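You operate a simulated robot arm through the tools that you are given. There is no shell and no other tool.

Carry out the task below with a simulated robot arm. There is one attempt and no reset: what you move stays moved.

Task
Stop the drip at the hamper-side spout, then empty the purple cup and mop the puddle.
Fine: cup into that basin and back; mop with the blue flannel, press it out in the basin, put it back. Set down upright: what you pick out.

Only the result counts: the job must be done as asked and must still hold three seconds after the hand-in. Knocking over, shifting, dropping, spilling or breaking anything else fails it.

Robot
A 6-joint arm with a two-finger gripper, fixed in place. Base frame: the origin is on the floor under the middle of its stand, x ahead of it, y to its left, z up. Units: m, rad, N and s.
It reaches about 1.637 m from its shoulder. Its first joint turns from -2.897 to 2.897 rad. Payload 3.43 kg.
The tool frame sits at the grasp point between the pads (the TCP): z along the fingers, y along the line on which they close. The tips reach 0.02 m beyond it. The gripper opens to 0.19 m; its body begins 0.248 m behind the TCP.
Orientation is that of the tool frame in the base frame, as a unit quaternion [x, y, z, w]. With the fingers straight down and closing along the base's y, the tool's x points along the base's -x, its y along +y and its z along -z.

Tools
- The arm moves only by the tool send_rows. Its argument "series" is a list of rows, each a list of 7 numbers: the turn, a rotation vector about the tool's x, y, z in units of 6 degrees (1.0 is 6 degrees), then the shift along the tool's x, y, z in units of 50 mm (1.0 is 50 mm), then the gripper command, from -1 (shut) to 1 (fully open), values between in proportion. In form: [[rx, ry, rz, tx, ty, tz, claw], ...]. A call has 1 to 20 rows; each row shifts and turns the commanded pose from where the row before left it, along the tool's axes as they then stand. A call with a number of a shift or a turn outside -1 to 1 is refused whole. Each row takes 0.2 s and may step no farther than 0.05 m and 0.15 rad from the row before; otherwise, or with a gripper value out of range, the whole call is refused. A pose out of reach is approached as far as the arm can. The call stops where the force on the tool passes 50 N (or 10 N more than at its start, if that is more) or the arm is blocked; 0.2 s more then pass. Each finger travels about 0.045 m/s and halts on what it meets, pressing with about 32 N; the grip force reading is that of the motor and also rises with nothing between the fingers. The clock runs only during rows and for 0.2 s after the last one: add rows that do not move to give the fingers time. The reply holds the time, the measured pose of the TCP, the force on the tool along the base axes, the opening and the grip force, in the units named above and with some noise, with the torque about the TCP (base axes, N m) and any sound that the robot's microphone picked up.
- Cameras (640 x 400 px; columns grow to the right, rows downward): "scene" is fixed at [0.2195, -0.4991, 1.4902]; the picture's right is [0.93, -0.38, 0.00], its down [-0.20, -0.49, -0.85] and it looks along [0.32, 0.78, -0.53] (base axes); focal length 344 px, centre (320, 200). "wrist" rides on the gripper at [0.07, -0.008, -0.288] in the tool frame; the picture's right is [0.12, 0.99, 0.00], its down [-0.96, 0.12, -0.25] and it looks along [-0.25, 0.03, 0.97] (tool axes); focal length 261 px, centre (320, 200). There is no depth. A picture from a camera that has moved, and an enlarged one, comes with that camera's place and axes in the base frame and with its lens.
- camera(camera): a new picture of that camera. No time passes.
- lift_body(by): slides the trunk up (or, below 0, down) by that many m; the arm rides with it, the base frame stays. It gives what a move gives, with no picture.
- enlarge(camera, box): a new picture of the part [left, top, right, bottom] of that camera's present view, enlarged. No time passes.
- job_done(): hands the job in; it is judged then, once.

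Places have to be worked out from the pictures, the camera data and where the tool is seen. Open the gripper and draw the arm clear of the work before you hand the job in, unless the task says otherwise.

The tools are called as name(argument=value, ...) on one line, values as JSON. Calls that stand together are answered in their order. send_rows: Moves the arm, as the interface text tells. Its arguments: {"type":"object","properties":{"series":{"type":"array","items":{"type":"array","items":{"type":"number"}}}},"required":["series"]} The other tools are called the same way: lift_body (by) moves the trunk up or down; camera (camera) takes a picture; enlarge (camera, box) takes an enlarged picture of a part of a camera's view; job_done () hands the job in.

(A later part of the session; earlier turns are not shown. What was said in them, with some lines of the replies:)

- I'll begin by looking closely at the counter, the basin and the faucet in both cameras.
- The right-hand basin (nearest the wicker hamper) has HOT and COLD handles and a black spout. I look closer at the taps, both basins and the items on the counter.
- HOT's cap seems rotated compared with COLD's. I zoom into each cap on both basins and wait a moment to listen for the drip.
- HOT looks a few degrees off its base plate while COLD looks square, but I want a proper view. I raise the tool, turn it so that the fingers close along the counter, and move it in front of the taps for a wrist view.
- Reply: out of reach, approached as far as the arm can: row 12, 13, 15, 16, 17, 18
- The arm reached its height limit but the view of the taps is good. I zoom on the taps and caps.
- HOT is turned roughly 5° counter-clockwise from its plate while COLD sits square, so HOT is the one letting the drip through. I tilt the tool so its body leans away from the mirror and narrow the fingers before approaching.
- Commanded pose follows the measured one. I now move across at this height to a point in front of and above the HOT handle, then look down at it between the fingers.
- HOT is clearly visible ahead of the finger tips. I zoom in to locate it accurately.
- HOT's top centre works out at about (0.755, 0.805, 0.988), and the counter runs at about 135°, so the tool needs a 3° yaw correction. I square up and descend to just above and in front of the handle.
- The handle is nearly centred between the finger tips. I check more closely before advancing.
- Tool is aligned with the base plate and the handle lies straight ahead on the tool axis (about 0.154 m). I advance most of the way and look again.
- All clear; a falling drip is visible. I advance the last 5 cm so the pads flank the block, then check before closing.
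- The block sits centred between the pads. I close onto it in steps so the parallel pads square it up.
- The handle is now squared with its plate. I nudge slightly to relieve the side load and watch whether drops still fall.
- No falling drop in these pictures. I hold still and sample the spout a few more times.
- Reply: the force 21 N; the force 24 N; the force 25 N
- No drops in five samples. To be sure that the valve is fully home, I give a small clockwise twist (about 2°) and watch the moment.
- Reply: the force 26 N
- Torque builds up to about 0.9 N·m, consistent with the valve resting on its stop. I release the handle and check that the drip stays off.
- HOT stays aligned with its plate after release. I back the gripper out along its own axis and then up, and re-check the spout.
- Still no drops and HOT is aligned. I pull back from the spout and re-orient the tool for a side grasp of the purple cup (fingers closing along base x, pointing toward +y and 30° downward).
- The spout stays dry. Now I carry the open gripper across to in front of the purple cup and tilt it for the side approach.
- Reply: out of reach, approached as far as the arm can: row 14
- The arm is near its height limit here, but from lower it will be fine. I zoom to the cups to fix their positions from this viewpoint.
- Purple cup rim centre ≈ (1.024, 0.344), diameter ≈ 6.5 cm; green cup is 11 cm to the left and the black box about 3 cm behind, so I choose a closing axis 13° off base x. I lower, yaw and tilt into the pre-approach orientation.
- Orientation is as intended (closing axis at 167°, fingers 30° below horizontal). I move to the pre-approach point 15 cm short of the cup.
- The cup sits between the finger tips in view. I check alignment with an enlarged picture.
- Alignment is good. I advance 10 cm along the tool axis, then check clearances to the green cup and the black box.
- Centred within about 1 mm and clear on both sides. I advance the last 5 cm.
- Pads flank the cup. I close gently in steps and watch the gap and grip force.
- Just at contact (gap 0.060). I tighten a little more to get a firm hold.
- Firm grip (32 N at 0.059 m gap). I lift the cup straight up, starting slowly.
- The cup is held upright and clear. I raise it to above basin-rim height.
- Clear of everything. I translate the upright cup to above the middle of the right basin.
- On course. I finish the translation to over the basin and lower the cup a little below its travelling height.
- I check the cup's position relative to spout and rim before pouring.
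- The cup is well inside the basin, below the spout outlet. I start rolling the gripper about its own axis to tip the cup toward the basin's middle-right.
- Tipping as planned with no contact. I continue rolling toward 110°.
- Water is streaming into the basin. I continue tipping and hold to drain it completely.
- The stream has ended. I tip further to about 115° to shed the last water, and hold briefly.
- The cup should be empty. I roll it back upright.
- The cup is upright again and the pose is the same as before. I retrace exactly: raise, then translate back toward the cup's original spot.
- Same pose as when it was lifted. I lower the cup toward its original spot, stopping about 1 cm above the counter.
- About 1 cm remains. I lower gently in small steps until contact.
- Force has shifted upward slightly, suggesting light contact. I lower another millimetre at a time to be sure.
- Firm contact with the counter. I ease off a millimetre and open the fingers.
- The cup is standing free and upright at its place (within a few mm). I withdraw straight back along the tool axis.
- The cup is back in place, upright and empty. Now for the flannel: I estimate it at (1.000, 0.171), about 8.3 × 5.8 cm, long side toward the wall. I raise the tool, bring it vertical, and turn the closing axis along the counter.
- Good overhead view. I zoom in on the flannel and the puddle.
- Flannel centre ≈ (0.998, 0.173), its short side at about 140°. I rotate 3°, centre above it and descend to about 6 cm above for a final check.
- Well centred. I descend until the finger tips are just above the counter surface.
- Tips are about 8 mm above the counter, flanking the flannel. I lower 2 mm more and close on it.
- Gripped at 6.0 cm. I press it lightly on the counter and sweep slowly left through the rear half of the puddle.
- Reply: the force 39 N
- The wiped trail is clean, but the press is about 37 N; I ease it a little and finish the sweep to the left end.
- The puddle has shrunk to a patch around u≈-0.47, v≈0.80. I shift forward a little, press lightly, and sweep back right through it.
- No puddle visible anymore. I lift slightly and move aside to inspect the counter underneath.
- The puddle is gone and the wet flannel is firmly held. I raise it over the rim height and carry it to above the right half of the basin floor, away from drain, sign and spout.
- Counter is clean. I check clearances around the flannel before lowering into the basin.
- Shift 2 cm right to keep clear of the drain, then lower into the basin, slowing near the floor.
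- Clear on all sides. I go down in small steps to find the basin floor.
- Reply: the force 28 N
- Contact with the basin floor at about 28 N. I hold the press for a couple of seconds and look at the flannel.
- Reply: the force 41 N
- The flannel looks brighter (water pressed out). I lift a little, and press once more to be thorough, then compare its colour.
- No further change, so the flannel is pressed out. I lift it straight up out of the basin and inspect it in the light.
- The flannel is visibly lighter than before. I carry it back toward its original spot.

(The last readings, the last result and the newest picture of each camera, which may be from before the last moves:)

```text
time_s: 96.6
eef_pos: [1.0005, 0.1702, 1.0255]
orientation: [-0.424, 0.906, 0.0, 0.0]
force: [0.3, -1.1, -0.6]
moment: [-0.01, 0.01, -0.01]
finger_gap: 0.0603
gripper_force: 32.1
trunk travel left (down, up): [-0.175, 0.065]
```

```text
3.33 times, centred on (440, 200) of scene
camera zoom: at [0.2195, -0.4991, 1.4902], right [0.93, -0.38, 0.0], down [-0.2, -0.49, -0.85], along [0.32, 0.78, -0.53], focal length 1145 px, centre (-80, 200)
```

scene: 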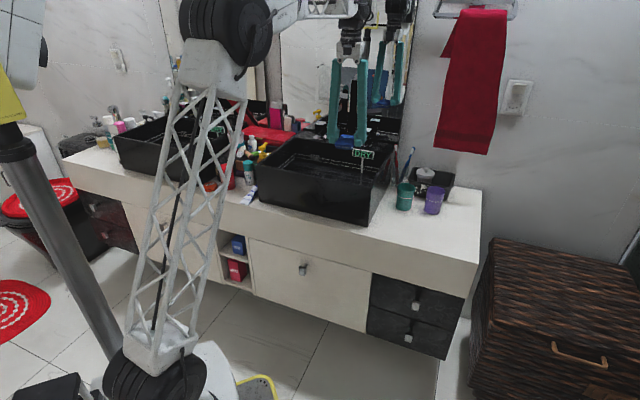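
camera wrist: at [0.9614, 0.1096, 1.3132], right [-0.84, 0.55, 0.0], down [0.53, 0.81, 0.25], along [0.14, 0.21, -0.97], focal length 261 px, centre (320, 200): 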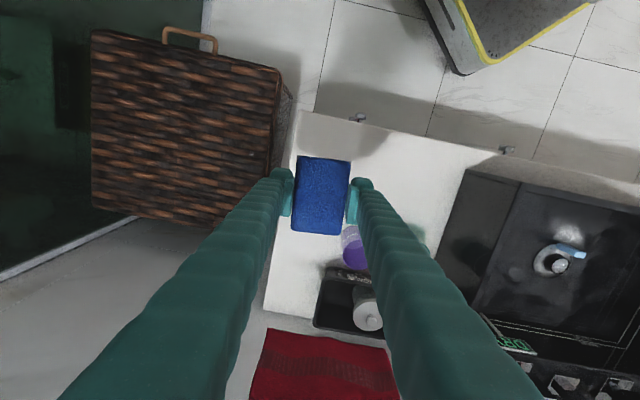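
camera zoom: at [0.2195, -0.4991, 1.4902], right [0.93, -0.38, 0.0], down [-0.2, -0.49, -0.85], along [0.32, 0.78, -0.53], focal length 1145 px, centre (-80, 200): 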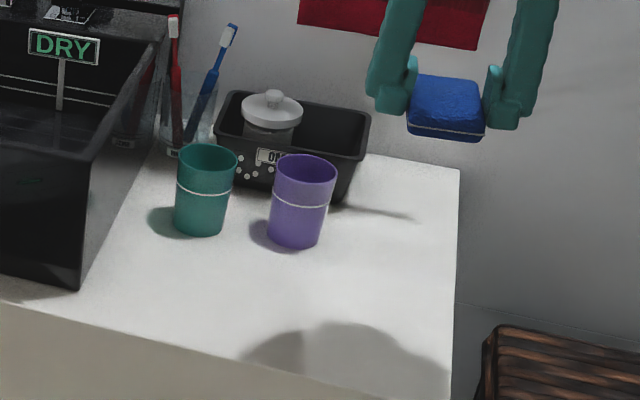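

Counter is clean and I'm right above the original spot. I lower the flannel, slowing near the surface.

send_rows(series=[[0, 0, 0, 0, 0, 0.4, -0.6], [0, 0, 0, 0, 0, 0.8, -0.6], [0, 0, 0, 0, 0, 0.8, -0.6], [0, 0, 0, 0, 0, 0.8, -0.6], [0, 0, 0, 0, 0, 0.8, -0.6], [0, 0, 0, 0, 0, 0.6, -0.6], [0, 0, 0, 0, 0, 0.3, -0.6], [0, 0, 0, 0, 0, 0.15, -0.6], [0, 0, 0, 0, 0, 0.1, -0.6], [0, 0, 0, 0, 0, 0, -0.6]])

enlarge(camera="scene", box=[420, 190, 500, 260])

```text
time_s: 98.8
eef_pos: [0.9998, 0.1693, 0.7888]
orientation: [-0.423, 0.906, 0.0, 0.0]
force: [0.1, -0.8, 0.1]
moment: [0.02, 0.01, 0.02]
finger_gap: 0.0604
gripper_force: 31.4
trunk travel left (down, up): [-0.175, 0.065]
```

```text
5.71 times, centred on (460, 225) of scene
camera zoom: at [0.2195, -0.4991, 1.4902], right [0.93, -0.38, 0.0], down [-0.2, -0.49, -0.85], along [0.32, 0.78, -0.53], focal length 1963 px, centre (-480, 57)
```

zoom: 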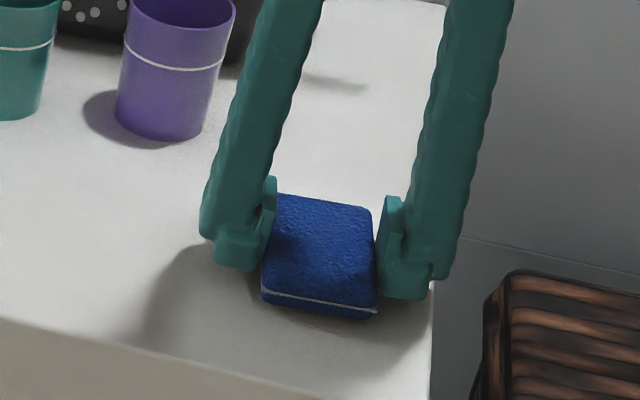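

Nearly down; I correct by 3 mm sideways and feel for the counter in small steps.

send_rows(series=[[0, 0, 0, -0.03, 0.07, 0.03, -0.6], [0, 0, 0, 0, 0, 0.02, -0.6], [0, 0, 0, 0, 0, 0, -0.6]])

send_rows(series=[[0, 0, 0, 0, 0, 0.02, -0.6], [0, 0, 0, 0, 0, 0, -0.6]])

```text
time_s: 99.6
eef_pos: [0.997, 0.1734, 0.7861]
orientation: [-0.424, 0.906, -0.001, 0.0]
force: [1.0, 0.1, -0.4]
moment: [-0.03, -0.02, 0.02]
finger_gap: 0.0604
gripper_force: 31.6
trunk travel left (down, up): [-0.175, 0.065]
```

```text
time_s: 100.2
eef_pos: [0.9987, 0.1735, 0.7847]
orientation: [-0.424, 0.906, 0.0, 0.0]
force: [-0.4, 0.1, -0.4]
moment: [-0.01, -0.01, -0.02]
finger_gap: 0.0604
gripper_force: 32.3
trunk travel left (down, up): [-0.175, 0.065]
```

No contact yet; the flannel has slipped up slightly in the grip. I continue in 1 mm steps.

send_rows(series=[[0, 0, 0, 0, 0, 0.02, -0.6], [0, 0, 0, 0, 0, 0, -0.6]])

send_rows(series=[[0, 0, 0, 0, 0, 0.02, -0.6], [0, 0, 0, 0, 0, 0, -0.6]])

enlarge(camera="scene", box=[430, 210, 490, 260])

```text
time_s: 100.8
eef_pos: [0.9978, 0.174, 0.786]
orientation: [-0.423, 0.906, -0.001, 0.0]
force: [0.5, 0.6, -0.3]
moment: [-0.02, -0.05, -0.01]
finger_gap: 0.0605
gripper_force: 32.4
trunk travel left (down, up): [-0.175, 0.065]
```

```text
time_s: 101.4
eef_pos: [0.9969, 0.1738, 0.7849]
orientation: [-0.422, 0.906, 0.0, 0.0]
force: [2.5, 0.6, 3.8]
moment: [0.03, -0.02, 0.01]
finger_gap: 0.0602
gripper_force: 32.2
trunk travel left (down, up): [-0.175, 0.065]
```

```text
8.00 times, centred on (460, 235) of scene
camera zoom: at [0.2195, -0.4991, 1.4902], right [0.93, -0.38, 0.0], down [-0.2, -0.49, -0.85], along [0.32, 0.78, -0.53], focal length 2749 px, centre (-800, -80)
```

zoom: 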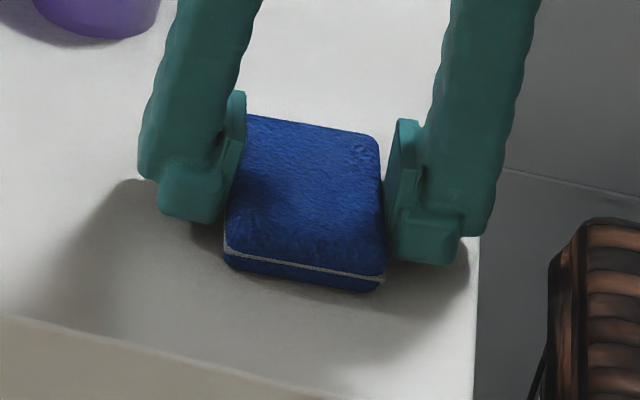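

Contact (about 4 N). I settle half a millimetre more and release.

send_rows(series=[[0, 0, 0, 0, 0, 0.01, -0.6], [0, 0, 0, 0, 0, 0, -0.45], [0, 0, 0, 0, 0, 0, -0.35], [0, 0, 0, 0, 0, 0, -0.25], [0, 0, 0, 0, 0, 0, -0.15], [0, 0, 0, 0, 0, 0, -0.105], [0, 0, 0, 0, 0, 0, -0.105]])

enlarge(camera="scene", box=[420, 190, 500, 260])

enlarge(camera="wrist", box=[240, 120, 400, 240])

```text
time_s: 103.0
eef_pos: [0.9959, 0.1734, 0.7848]
orientation: [-0.424, 0.906, 0.0, 0.0]
force: [-0.2, -0.7, 0.6]
moment: [-0.01, -0.01, -0.01]
finger_gap: 0.085
gripper_force: 0.0
trunk travel left (down, up): [-0.175, 0.065]
```

```text
5.71 times, centred on (460, 225) of scene
camera zoom: at [0.2195, -0.4991, 1.4902], right [0.93, -0.38, 0.0], down [-0.2, -0.49, -0.85], along [0.32, 0.78, -0.53], focal length 1963 px, centre (-480, 57)
```

zoom: 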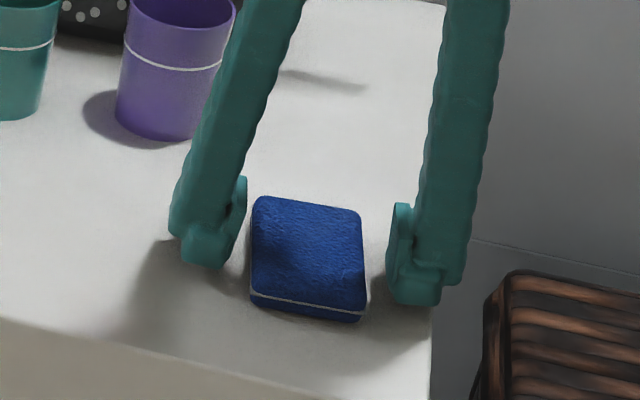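

```text
3.33 times, centred on (320, 180) of wrist
camera zoom: at [0.9575, 0.1142, 1.0719], right [-0.84, 0.55, 0.0], down [0.53, 0.81, 0.25], along [0.14, 0.21, -0.97], focal length 869 px, centre (320, 267)
```

zoom: 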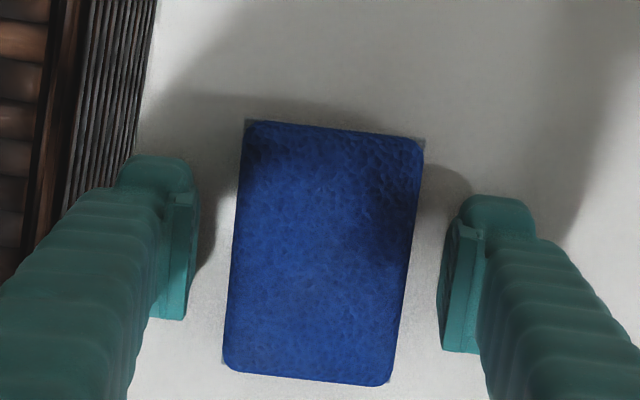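

The flannel lies flat at its original place. I withdraw upward and compare the whole counter with the starting pictures.

send_rows(series=[[0, 0, 0, 0, 0, -0.4, -0.105], [0, 0, 0, 0, 0, -0.8, -0.105], [0, 0, 0, 0, 0, -0.9, -0.105], [0, 0, 0, 0, 0, -0.9, -0.105], [0, 0, 0, 0, 0, -0.9, -0.105], [0, 0, 0, 0, 0, -0.6, -0.105], [0, 0, 0, 0.9, 0, 0, -0.105], [0, 0, 0, 0.9, 0, 0, -0.105], [0, 0, 0, 0.9, 0, 0, -0.105], [0, 0, 0, 0.9, 0, 0, -0.105], [0, 0, 0, 0.9, 0, 0, -0.105], [0, 0, 0, 0, 0, 0, -0.105]])

enlarge(camera="scene", box=[380, 140, 500, 260])

camera(camera="wrist")

camera(camera="scene")

```text
time_s: 105.6
eef_pos: [0.8476, 0.0045, 1.0035]
orientation: [-0.424, 0.906, 0.0, 0.0]
force: [-0.1, -0.3, 0.0]
moment: [0.01, -0.02, -0.01]
finger_gap: 0.0851
gripper_force: 0.0
trunk travel left (down, up): [-0.175, 0.065]
```

```text
3.33 times, centred on (440, 200) of scene
camera zoom: at [0.2195, -0.4991, 1.4902], right [0.93, -0.38, 0.0], down [-0.2, -0.49, -0.85], along [0.32, 0.78, -0.53], focal length 1145 px, centre (-80, 200)
```

zoom: 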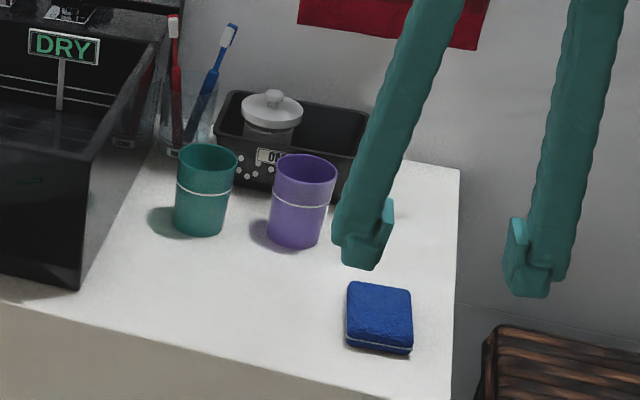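

```text
taken
camera wrist: at [0.8089, -0.0558, 1.2914], right [-0.84, 0.55, 0.0], down [0.53, 0.81, 0.25], along [0.14, 0.21, -0.97], focal length 261 px, centre (320, 200)
```

wrist: 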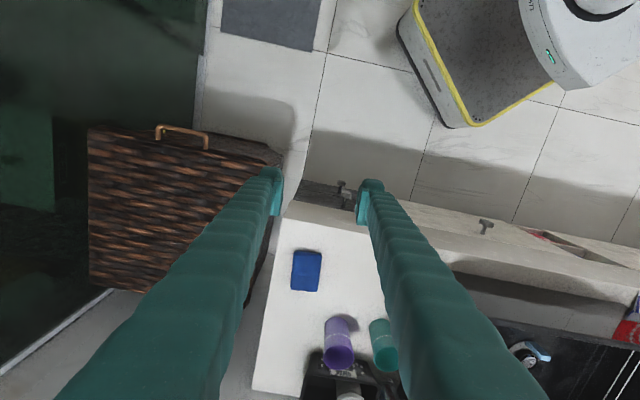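

```text
taken
```

scene: 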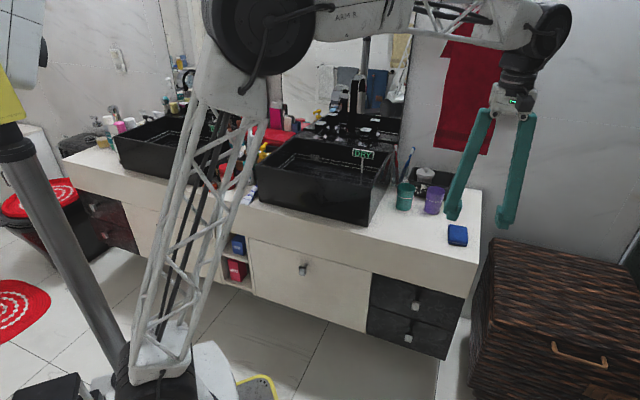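

Everything is in place. I look closer at the flannel, the cup, the valve and the spout for a final verification.

enlarge(camera="scene", box=[440, 215, 480, 250])

enlarge(camera="scene", box=[300, 80, 400, 180])

enlarge(camera="wrist", box=[270, 230, 400, 370])

enlarge(camera="scene", box=[340, 200, 500, 320])

```text
11.43 times, centred on (460, 232) of scene
camera zoom: at [0.2195, -0.4991, 1.4902], right [0.93, -0.38, 0.0], down [-0.2, -0.49, -0.85], along [0.32, 0.78, -0.53], focal length 3927 px, centre (-1280, -171)
```

zoom: 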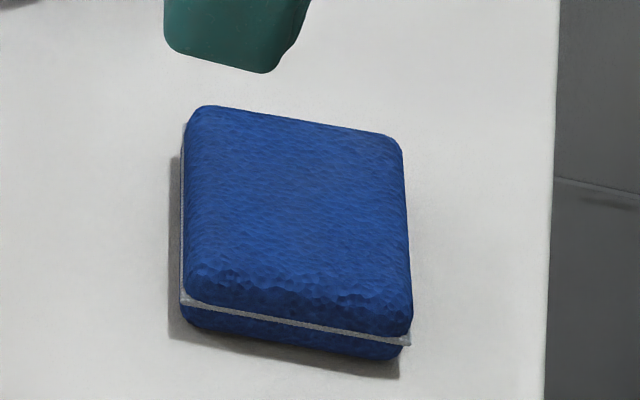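

```text
4.00 times, centred on (350, 130) of scene
camera zoom: at [0.2195, -0.4991, 1.4902], right [0.93, -0.38, 0.0], down [-0.2, -0.49, -0.85], along [0.32, 0.78, -0.53], focal length 1374 px, centre (200, 480)
```

zoom: 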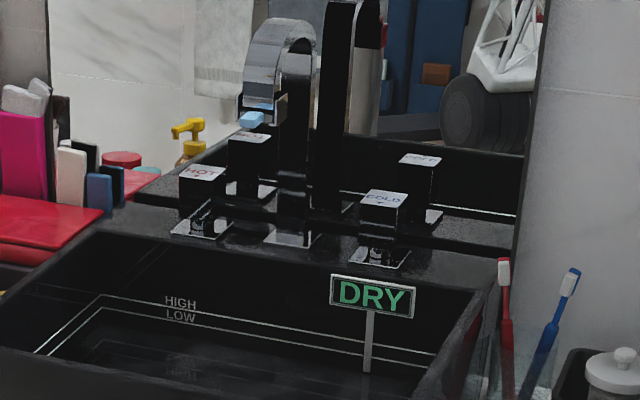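

```text
2.86 times, centred on (335, 300) of wrist
camera zoom: at [0.8089, -0.0558, 1.2914], right [-0.84, 0.55, 0.0], down [0.53, 0.81, 0.25], along [0.14, 0.21, -0.97], focal length 745 px, centre (277, -86)
```

zoom: 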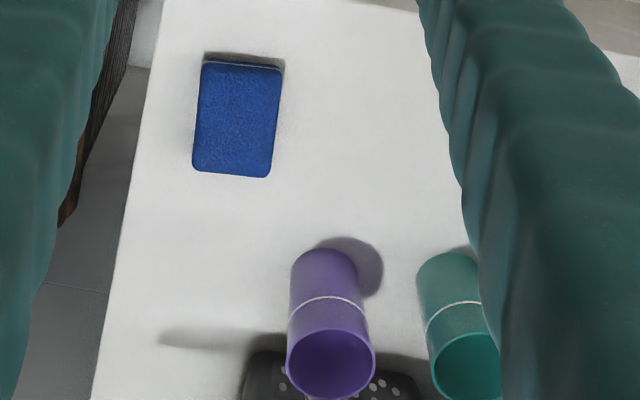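

```text
3.33 times, centred on (420, 260) of scene
camera zoom: at [0.2195, -0.4991, 1.4902], right [0.93, -0.38, 0.0], down [-0.2, -0.49, -0.85], along [0.32, 0.78, -0.53], focal length 1145 px, centre (-13, 0)
```

zoom: 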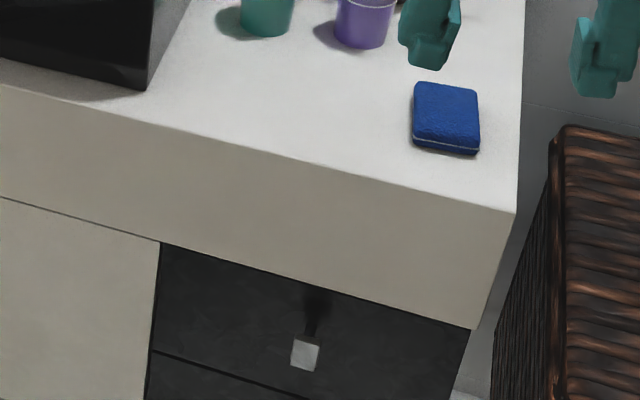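

The drip is off, the cup is empty and upright, and the counter is dry. The flannel still looks a shade darker than at the start, so I'll press it out more thoroughly: I return to the same grasp pose.

send_rows(series=[[0, 0, 0, -0.9, 0, 0, -0.105], [0, 0, 0, -0.9, 0, 0, -0.105], [0, 0, 0, -0.9, 0, 0, -0.105], [0, 0, 0, -0.9, 0, 0, -0.105], [0, 0, 0, -0.9, 0, 0, -0.105], [0, 0, 0, 0, 0, 0.8, -0.105], [0, 0, 0, 0, 0, 0.9, -0.105], [0, 0, 0, 0, 0, 0.9, -0.105], [0, 0, 0, 0, 0, 0.6, -0.105], [0, 0, 0, 0, 0, 0, -0.105]])

enlarge(camera="wrist", box=[240, 120, 400, 240])

```text
time_s: 107.8
eef_pos: [0.9969, 0.1731, 0.8479]
orientation: [-0.423, 0.906, 0.0, 0.0]
force: [0.2, -0.1, 1.0]
moment: [0.03, 0.03, 0.01]
finger_gap: 0.0851
gripper_force: 0.0
trunk travel left (down, up): [-0.175, 0.065]
```

```text
3.33 times, centred on (320, 180) of wrist
camera zoom: at [0.958, 0.1137, 1.1351], right [-0.84, 0.55, 0.0], down [0.53, 0.81, 0.25], along [0.14, 0.21, -0.97], focal length 869 px, centre (320, 267)
```

zoom: 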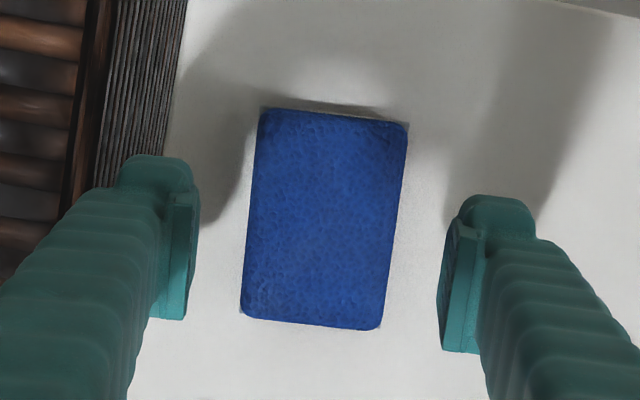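

Position matches the original within about 2 mm. I descend and grasp again.

send_rows(series=[[0, 0, 0, 0, 0, 0.5, -0.105], [0, 0, 0, 0, 0, 0.4, -0.105], [0, 0, 0, 0, 0, 0.25, -0.105], [0, 0, 0, 0, 0, 0.11, -0.105], [0, 0, 0, 0, 0, 0, -0.2], [0, 0, 0, 0, 0, 0, -0.3], [0, 0, 0, 0, 0, 0, -0.38], [0, 0, 0, 0, 0, 0, -0.45], [0, 0, 0, 0, 0, 0, -0.5]])

send_rows(series=[[0, 0, 0, 0, 0, -0.4, -0.5], [0, 0, 0, 0, 0, -0.8, -0.5], [0, 0, 0, 0, 0, -0.9, -0.5], [0, 0, 0, 0, 0, -0.9, -0.5], [0, 0, 0, 0, 0, -0.9, -0.5], [0, 0, 0, 0, 0, -0.9, -0.5], [0, 0, 0, 0, 0, 0, -0.5]])

camera(camera="wrist")

```text
time_s: 109.8
eef_pos: [0.996, 0.1734, 0.7853]
orientation: [-0.424, 0.906, 0.001, 0.0]
force: [0.3, 0.2, 0.8]
moment: [-0.01, 0.02, -0.01]
finger_gap: 0.06
gripper_force: 31.7
trunk travel left (down, up): [-0.175, 0.065]
```

```text
time_s: 111.4
eef_pos: [0.9943, 0.1755, 1.0235]
orientation: [-0.424, 0.906, 0.0, -0.001]
force: [0.2, 0.3, -0.3]
moment: [0.01, 0.01, -0.02]
finger_gap: 0.0605
gripper_force: 31.6
trunk travel left (down, up): [-0.175, 0.065]
```

```text
taken
camera wrist: at [0.9558, 0.1156, 1.3114], right [-0.84, 0.55, 0.0], down [0.53, 0.81, 0.25], along [0.14, 0.21, -0.97], focal length 261 px, centre (320, 200)
```

wrist: 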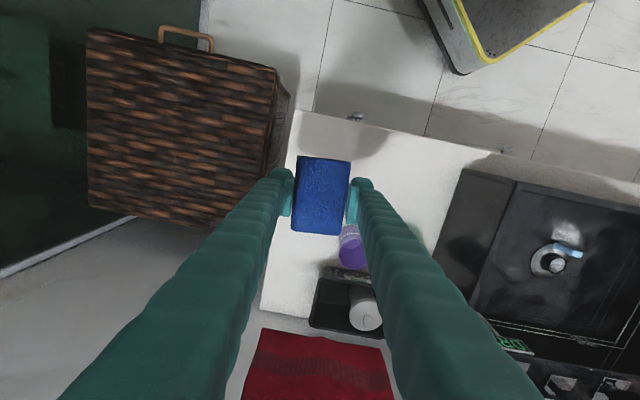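

Held securely. I carry it back over the same spot in the basin.

send_rows(series=[[0, 0, 0, -0.0657, 0.2854, 0, -0.5], [0, 0, 0, -0.1314, 0.5707, 0, -0.5], [0, 0, 0, -0.1314, 0.5707, 0, -0.5], [0, 0, 0, -0.1314, 0.5707, 0, -0.5], [0, 0, 0, -0.1314, 0.5707, 0, -0.5], [0, 0, 0, -0.1314, 0.5707, 0, -0.5], [0, 0, 0, -0.1314, 0.5707, 0, -0.5], [0, 0, 0, -0.1314, 0.5707, 0, -0.5], [0, 0, 0, -0.1314, 0.5707, 0, -0.5], [0, 0, 0, -0.1314, 0.5707, 0, -0.5], [0, 0, 0, -0.1314, 0.5707, 0, -0.5], [0, 0, 0, -0.1314, 0.5707, 0, -0.5], [0, 0, 0, -0.1314, 0.5707, 0, -0.5], [0, 0, 0, -0.1314, 0.5707, 0, -0.5], [0, 0, 0, -0.0661, 0.2855, 0, -0.5], [0, 0, 0, 0, 0, 0, -0.5]])

send_rows(series=[[0, 0, 0, 0, 0, 0.5, -0.6], [0, 0, 0, 0, 0, 0.7, -0.6], [0, 0, 0, 0, 0, 0.7, -0.6], [0, 0, 0, 0, 0, 0.7, -0.6], [0, 0, 0, 0, 0, 0.6, -0.6], [0, 0, 0, 0, 0, 0.35, -0.6], [0, 0, 0, 0, 0, 0.1, -0.6], [0, 0, 0, 0, 0, 0, -0.6]])

camera(camera="wrist")

```text
time_s: 114.8
eef_pos: [0.7489, 0.4993, 1.0248]
orientation: [-0.422, 0.906, 0.001, 0.001]
force: [0.0, 0.1, -0.3]
moment: [0.04, 0.01, 0.0]
finger_gap: 0.0602
gripper_force: 31.8
trunk travel left (down, up): [-0.175, 0.065]
```

```text
time_s: 116.6
eef_pos: [0.7509, 0.4981, 0.8419]
orientation: [-0.423, 0.906, 0.0, 0.0]
force: [-0.4, -0.5, -0.2]
moment: [0.0, -0.06, -0.02]
finger_gap: 0.0606
gripper_force: 31.6
trunk travel left (down, up): [-0.175, 0.065]
```

```text
taken
camera wrist: at [0.7114, 0.4387, 1.1296], right [-0.84, 0.55, 0.0], down [0.53, 0.81, 0.25], along [0.14, 0.21, -0.97], focal length 261 px, centre (320, 200)
```

wrist: 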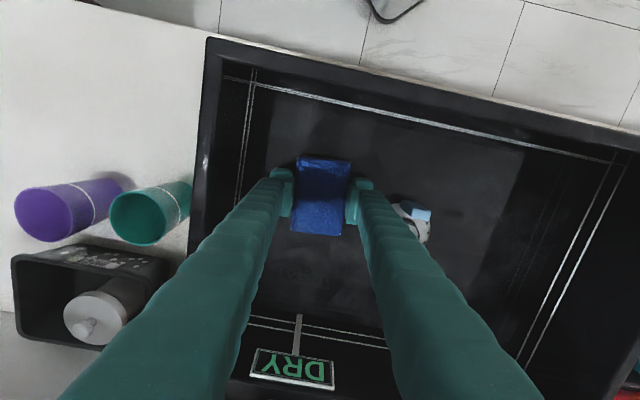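

Compared with the same view before the first press, it is clearly lighter. I now press again, several times and harder.

send_rows(series=[[0, 0, 0, 0, 0, 0.1, -0.8], [0, 0, 0, 0, 0, 0.06, -0.8], [0, 0, 0, 0, 0, 0, -0.8]])

send_rows(series=[[0, 0, 0, 0, 0, 0.03, -1], [0, 0, 0, 0, 0, 0.01, -1], [0, 0, 0, 0, 0, 0, -1], [0, 0, 0, 0, 0, 0, -1]])

```text
time_s: 117.4
eef_pos: [0.7501, 0.5005, 0.8332]
orientation: [-0.423, 0.906, -0.001, 0.0]
force: [-0.3, -0.3, -0.7]
moment: [0.0, 0.0, 0.01]
finger_gap: 0.0604
gripper_force: 32.2
trunk travel left (down, up): [-0.175, 0.065]
```

```text
time_s: 118.4
eef_pos: [0.7503, 0.5001, 0.8335]
orientation: [-0.423, 0.906, 0.0, 0.0]
force: [-4.4, 0.8, 12.3]
moment: [0.03, 0.12, 0.02]
finger_gap: 0.0604
gripper_force: 32.3
trunk travel left (down, up): [-0.175, 0.065]
```

Contact at about 12 N. I increase the press to roughly 40 N and hold it for three seconds.

send_rows(series=[[0, 0, 0, 0, 0, 0.02, -1], [0, 0, 0, 0, 0, 0.01, -1], [0, 0, 0, 0, 0, 0, -1], [0, 0, 0, 0, 0, 0, -1], [0, 0, 0, 0, 0, 0, -1]])

send_rows(series=[[0, 0, 0, 0, 0, 0.005, -1], [0, 0, 0, 0, 0, 0, -1], [0, 0, 0, 0, 0, 0, -1], [0, 0, 0, 0, 0, 0, -1], [0, 0, 0, 0, 0, 0, -1], [0, 0, 0, 0, 0, 0, -1], [0, 0, 0, 0, 0, 0, -1], [0, 0, 0, 0, 0, 0, -1], [0, 0, 0, 0, 0, 0, -1], [0, 0, 0, 0, 0, 0, -1]])

enlarge(camera="wrist", box=[240, 120, 440, 280])

```text
time_s: 119.6
eef_pos: [0.75, 0.501, 0.8334]
orientation: [-0.423, 0.906, 0.0, 0.0]
force: [2.1, -1.4, 22.6]
moment: [0.01, 0.0, -0.01]
finger_gap: 0.0605
gripper_force: 32.6
trunk travel left (down, up): [-0.175, 0.065]
```

```text
time_s: 121.8
eef_pos: [0.7487, 0.4994, 0.8311]
orientation: [-0.423, 0.906, 0.0, 0.0]
force: [2.0, -0.1, 30.7]
moment: [-0.03, -0.03, -0.02]
finger_gap: 0.0601
gripper_force: 32.3
trunk travel left (down, up): [-0.175, 0.065]
```

```text
2.50 times, centred on (340, 200) of wrist
camera zoom: at [0.7099, 0.4407, 1.1194], right [-0.84, 0.55, 0.0], down [0.53, 0.81, 0.25], along [0.14, 0.21, -0.97], focal length 652 px, centre (270, 200)
```

zoom: 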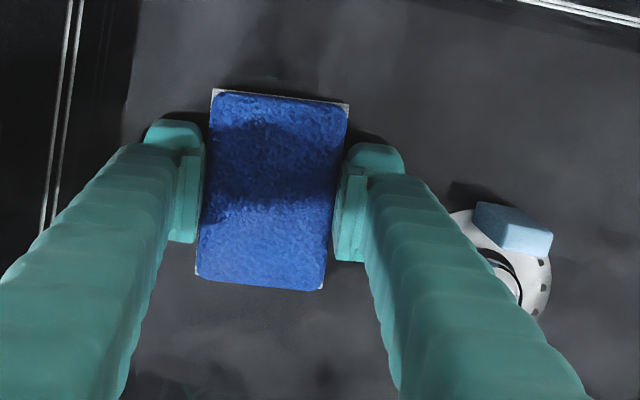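

Colour and look are unchanged from the earlier press, so it was already pressed out. I lift it out again.

send_rows(series=[[0, 0, 0, 0, 0, -0.3, -0.6], [0, 0, 0, 0, 0, -0.6, -0.6], [0, 0, 0, 0, 0, -0.8, -0.6], [0, 0, 0, 0, 0, -0.8, -0.6], [0, 0, 0, 0, 0, -0.8, -0.6], [0, 0, 0, 0, 0, -0.6, -0.6], [0, 0, 0, 0, 0, 0, -0.6]])

send_rows(series=[[0, 0, 0, 0.0657, -0.2854, 0, -0.6], [0, 0, 0, 0.1314, -0.5707, 0, -0.6], [0, 0, 0, 0.1314, -0.5707, 0, -0.6], [0, 0, 0, 0.1314, -0.5707, 0, -0.6], [0, 0, 0, 0.1314, -0.5707, 0, -0.6], [0, 0, 0, 0.1314, -0.5707, 0, -0.6], [0, 0, 0, 0.1314, -0.5707, 0, -0.6], [0, 0, 0, 0.1314, -0.5707, 0, -0.6], [0, 0, 0, 0.1314, -0.5707, 0, -0.6], [0, 0, 0, 0.1314, -0.5707, 0, -0.6], [0, 0, 0, 0.1314, -0.5707, 0, -0.6], [0, 0, 0, 0.1314, -0.5707, 0, -0.6], [0, 0, 0, 0.1314, -0.5707, 0, -0.6], [0, 0, 0, 0.1314, -0.5707, 0, -0.6], [0, 0, 0, 0.0661, -0.2855, 0, -0.6], [0, 0, 0, 0, 0, 0, -0.6]])

camera(camera="wrist")

enlarge(camera="scene", box=[370, 140, 510, 260])

```text
time_s: 123.4
eef_pos: [0.7488, 0.5003, 1.0254]
orientation: [-0.424, 0.906, -0.001, 0.0]
force: [-0.2, 0.0, -0.3]
moment: [-0.04, 0.0, 0.01]
finger_gap: 0.0605
gripper_force: 32.1
trunk travel left (down, up): [-0.175, 0.065]
```

```text
time_s: 126.8
eef_pos: [0.9975, 0.1739, 1.0272]
orientation: [-0.423, 0.906, 0.0, 0.0]
force: [-0.1, -0.2, -0.3]
moment: [-0.02, 0.01, 0.0]
finger_gap: 0.06
gripper_force: 32.6
trunk travel left (down, up): [-0.175, 0.065]
```

```text
taken
camera wrist: at [0.9591, 0.1138, 1.3142], right [-0.84, 0.55, 0.0], down [0.53, 0.81, 0.25], along [0.14, 0.21, -0.97], focal length 261 px, centre (320, 200)
```

wrist: 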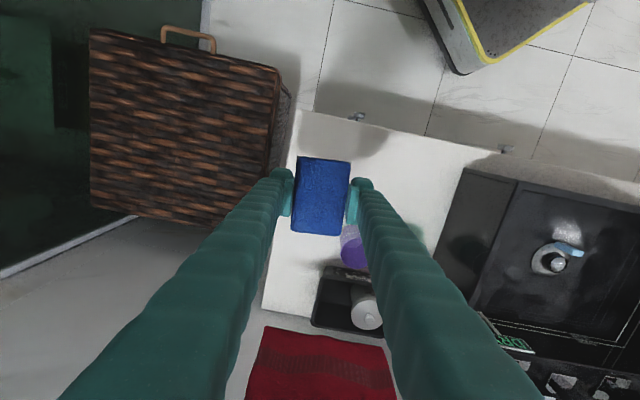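

```text
3.33 times, centred on (440, 200) of scene
camera zoom: at [0.2195, -0.4991, 1.4902], right [0.93, -0.38, 0.0], down [-0.2, -0.49, -0.85], along [0.32, 0.78, -0.53], focal length 1145 px, centre (-80, 200)
```

zoom: 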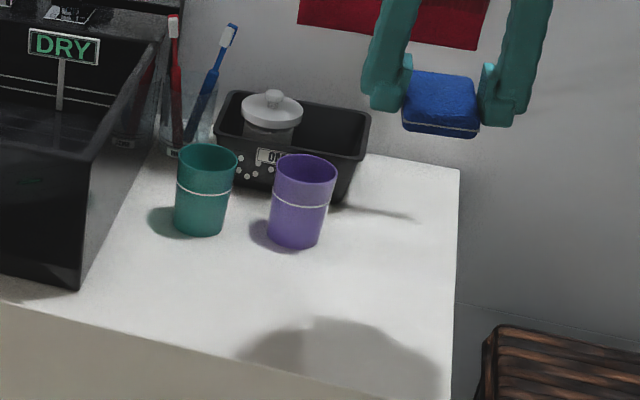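

Back above the original spot, counter dry. I lower the flannel and feel for contact.

send_rows(series=[[0, 0, 0, 0, 0, 0.4, -0.6], [0, 0, 0, 0, 0, 0.8, -0.6], [0, 0, 0, 0, 0, 0.8, -0.6], [0, 0, 0, 0, 0, 0.8, -0.6], [0, 0, 0, 0, 0, 0.8, -0.6], [0, 0, 0, 0, 0, 0.6, -0.6], [0, 0, 0, 0, 0, 0.3, -0.6], [0, 0, 0, 0, 0, 0.15, -0.6], [0, 0, 0, 0, 0, 0.1, -0.6], [0, 0, 0, 0, 0, 0, -0.6]])

send_rows(series=[[0, 0, 0, 0, 0, 0.03, -0.6], [0, 0, 0, 0, 0, 0.02, -0.6], [0, 0, 0, 0, 0, 0, -0.6]])

send_rows(series=[[0, 0, 0, 0, 0, 0.02, -0.6], [0, 0, 0, 0, 0, 0, -0.6]])

```text
time_s: 129.0
eef_pos: [0.9969, 0.1721, 0.7873]
orientation: [-0.423, 0.906, 0.0, 0.001]
force: [-0.4, 0.5, -0.8]
moment: [-0.02, -0.02, 0.0]
finger_gap: 0.0605
gripper_force: 32.1
trunk travel left (down, up): [-0.175, 0.065]
```

```text
time_s: 129.8
eef_pos: [0.9968, 0.1733, 0.7852]
orientation: [-0.423, 0.906, -0.001, 0.0]
force: [0.0, -0.2, -0.5]
moment: [0.02, -0.01, 0.0]
finger_gap: 0.0603
gripper_force: 32.0
trunk travel left (down, up): [-0.175, 0.065]
```

```text
time_s: 130.4
eef_pos: [0.9972, 0.1749, 0.7856]
orientation: [-0.423, 0.906, 0.0, 0.0]
force: [0.0, -0.2, 0.0]
moment: [0.02, -0.01, -0.01]
finger_gap: 0.0604
gripper_force: 31.7
trunk travel left (down, up): [-0.175, 0.065]
```

No contact yet; I go on in 1 mm steps.

send_rows(series=[[0, 0, 0, 0, 0, 0.02, -0.6], [0, 0, 0, 0, 0, 0, -0.6]])

send_rows(series=[[0, 0, 0, 0, 0, 0.015, -0.6], [0, 0, 0, 0, 0, 0, -0.6]])

```text
time_s: 131.0
eef_pos: [0.9963, 0.1741, 0.7845]
orientation: [-0.423, 0.906, -0.001, 0.0]
force: [-0.2, 0.8, 0.2]
moment: [-0.02, -0.03, 0.03]
finger_gap: 0.0604
gripper_force: 32.0
trunk travel left (down, up): [-0.175, 0.065]
```

```text
time_s: 131.6
eef_pos: [0.9965, 0.1739, 0.7844]
orientation: [-0.424, 0.906, -0.002, 0.0]
force: [3.4, 0.3, 5.6]
moment: [-0.01, -0.03, -0.01]
finger_gap: 0.0602
gripper_force: 32.2
trunk travel left (down, up): [-0.175, 0.065]
```

Contact at 5.6 N. I release the flannel and open the fingers around it.

send_rows(series=[[0, 0, 0, 0, 0, 0, -0.45], [0, 0, 0, 0, 0, 0, -0.35], [0, 0, 0, 0, 0, 0, -0.25], [0, 0, 0, 0, 0, 0, -0.15], [0, 0, 0, 0, 0, 0, -0.105], [0, 0, 0, 0, 0, 0, -0.105]])

send_rows(series=[[0, 0, 0, 0, 0, -0.4, -0.105], [0, 0, 0, 0, 0, -0.8, -0.105], [0, 0, 0, 0, 0, -0.9, -0.105], [0, 0, 0, 0, 0, -0.9, -0.105], [0, 0, 0, 0, 0, -0.9, -0.105], [0, 0, 0, 0, 0, -0.6, -0.105], [0, 0, 0, 0.9, 0, 0, 0.2], [0, 0, 0, 0.9, 0, 0, 0.4], [0, 0, 0, 0.9, 0, 0, 0.6], [0, 0, 0, 0.9, 0, 0, 0.8], [0, 0, 0, 0.9, 0, 0, 1], [0, 0, 0, 0.9, 0, 0, 1], [0, 0, 0, 0, 0, -0.9, 1], [0, 0, 0, 0, 0, -0.9, 1], [0, 0, 0, 0, 0, 0, 1]])

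camera(camera="scene")

enlarge(camera="scene", box=[380, 140, 500, 260])

enlarge(camera="scene", box=[300, 80, 400, 180])

```text
time_s: 133.0
eef_pos: [0.996, 0.1743, 0.7825]
orientation: [-0.424, 0.906, 0.0, 0.0]
force: [0.7, -0.1, 0.3]
moment: [-0.01, 0.03, -0.02]
finger_gap: 0.0852
gripper_force: 0.0
trunk travel left (down, up): [-0.175, 0.065]
```

```text
time_s: 136.2
eef_pos: [0.8223, -0.032, 1.0978]
orientation: [-0.423, 0.906, 0.0, 0.0]
force: [-0.7, 0.4, -0.7]
moment: [-0.04, 0.03, -0.01]
finger_gap: 0.1902
gripper_force: 0.1
trunk travel left (down, up): [-0.175, 0.065]
```

```text
taken
```

scene: 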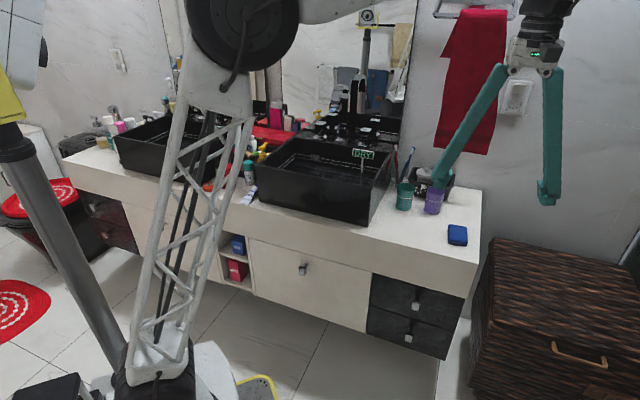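

```text
3.33 times, centred on (440, 200) of scene
camera zoom: at [0.2195, -0.4991, 1.4902], right [0.93, -0.38, 0.0], down [-0.2, -0.49, -0.85], along [0.32, 0.78, -0.53], focal length 1145 px, centre (-80, 200)
```

zoom: 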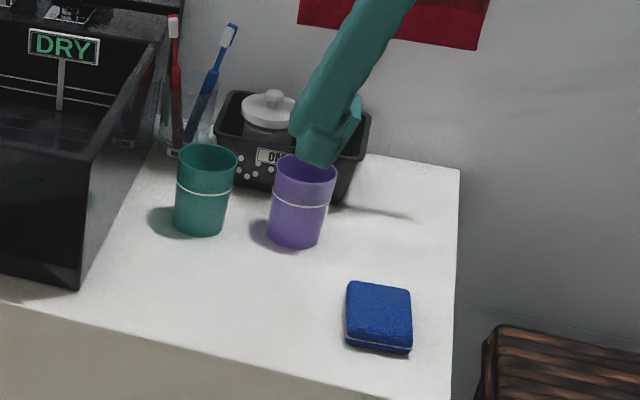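

```text
4.00 times, centred on (350, 130) of scene
camera zoom: at [0.2195, -0.4991, 1.4902], right [0.93, -0.38, 0.0], down [-0.2, -0.49, -0.85], along [0.32, 0.78, -0.53], focal length 1374 px, centre (200, 480)
```

zoom: 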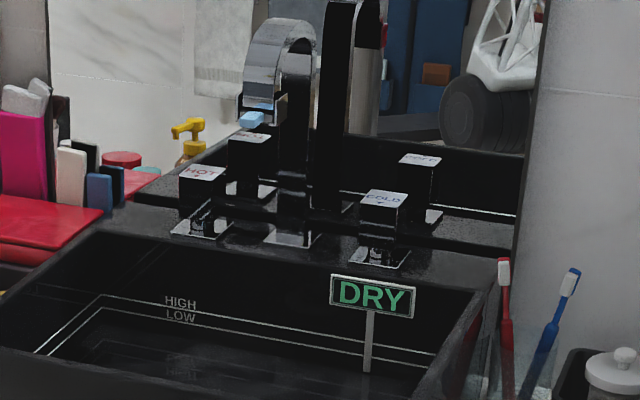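

All items are in place and no drops are falling. I draw the arm back a bit more and take a final look at the spout and counter.

send_rows(series=[[0, 0, 0, 0.7, 0, -0.5, 1], [0, 0, 0, 0.7, 0, -0.5, 1], [0, 0, 0, 0.7, 0, -0.5, 1], [0, 0, 0, 0, 0, 0, 1], [0, 0, 0, 0, 0, 0, 1]])

enlarge(camera="scene", box=[240, 60, 500, 260])

enlarge(camera="scene", box=[300, 100, 350, 145])

camera(camera="wrist")

```text
time_s: 137.4
eef_pos: [0.7555, -0.1134, 1.1713]
orientation: [-0.424, 0.906, 0.0, 0.0]
force: [0.1, -0.3, 0.2]
moment: [0.0, -0.02, 0.01]
finger_gap: 0.1901
gripper_force: 0.0
trunk travel left (down, up): [-0.175, 0.065]
```

```text
2.00 times, centred on (370, 160) of scene
camera zoom: at [0.2195, -0.4991, 1.4902], right [0.93, -0.38, 0.0], down [-0.2, -0.49, -0.85], along [0.32, 0.78, -0.53], focal length 687 px, centre (220, 280)
```

zoom: 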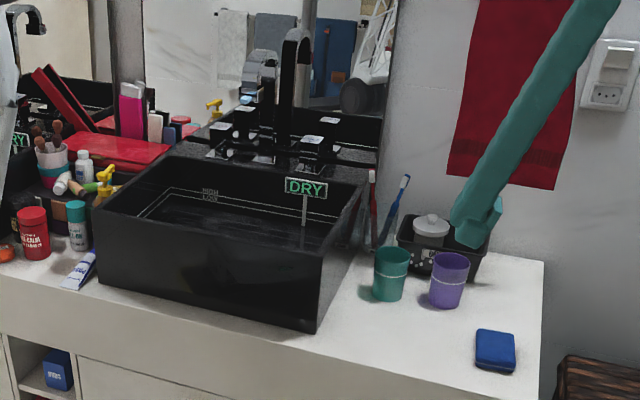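

```text
8.89 times, centred on (325, 122) of scene
camera zoom: at [0.2195, -0.4991, 1.4902], right [0.93, -0.38, 0.0], down [-0.2, -0.49, -0.85], along [0.32, 0.78, -0.53], focal length 3054 px, centre (276, 889)
```

zoom: 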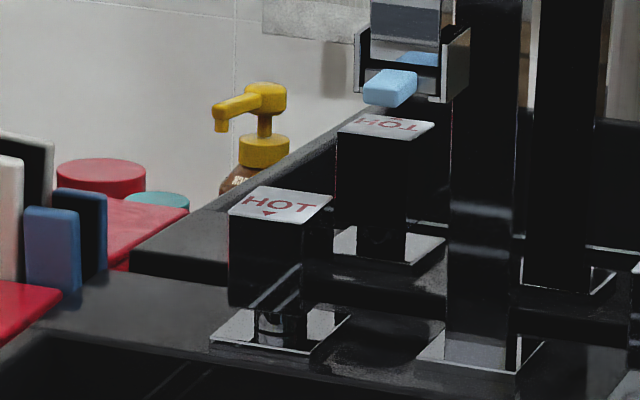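

```text
taken
camera wrist: at [0.7162, -0.1726, 1.4591], right [-0.84, 0.55, 0.0], down [0.53, 0.81, 0.25], along [0.14, 0.21, -0.97], focal length 261 px, centre (320, 200)
```

wrist: 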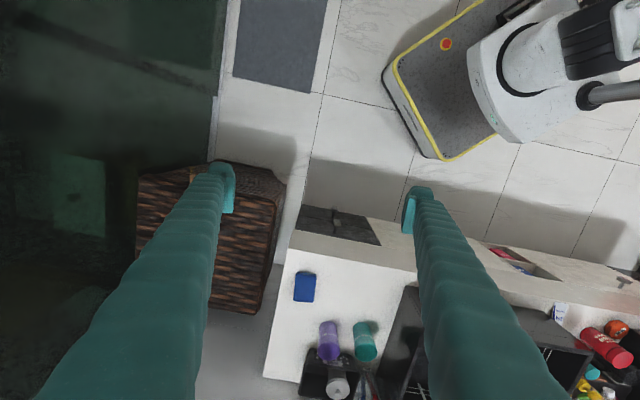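

HOT is aligned and the spout isn't dripping. The purple cup is empty and upright in its place, the counter is dry, and the pressed-out flannel is back. The gripper is open and clear, so I hand in the job.

job_done()

```text
The job is handed in.
```

The job is handed in, and every part of it was carried out; I haven't been told how it was judged.

- **Drip:** The HOT handle at the hamper-side basin was turned about 7° off its plate. I squared it up, and no drops fell in any picture after that.
- **Purple cup:** I emptied it into that basin and set it back upright, within a few millimetres of where it stood.
- **Puddle:** I mopped it up with the blue flannel, and the last pictures show a dry counter.
- **Flannel:** I pressed it on the basin floor, put it back, then took it out and pressed it again because it still looked slightly dark. The second round made no visible difference. It lies flat within a few millimetres of its original spot and may still be slightly damp.

Nothing else was knocked, moved or spilled that I could see. The gripper is open and the arm is clear of the counter.
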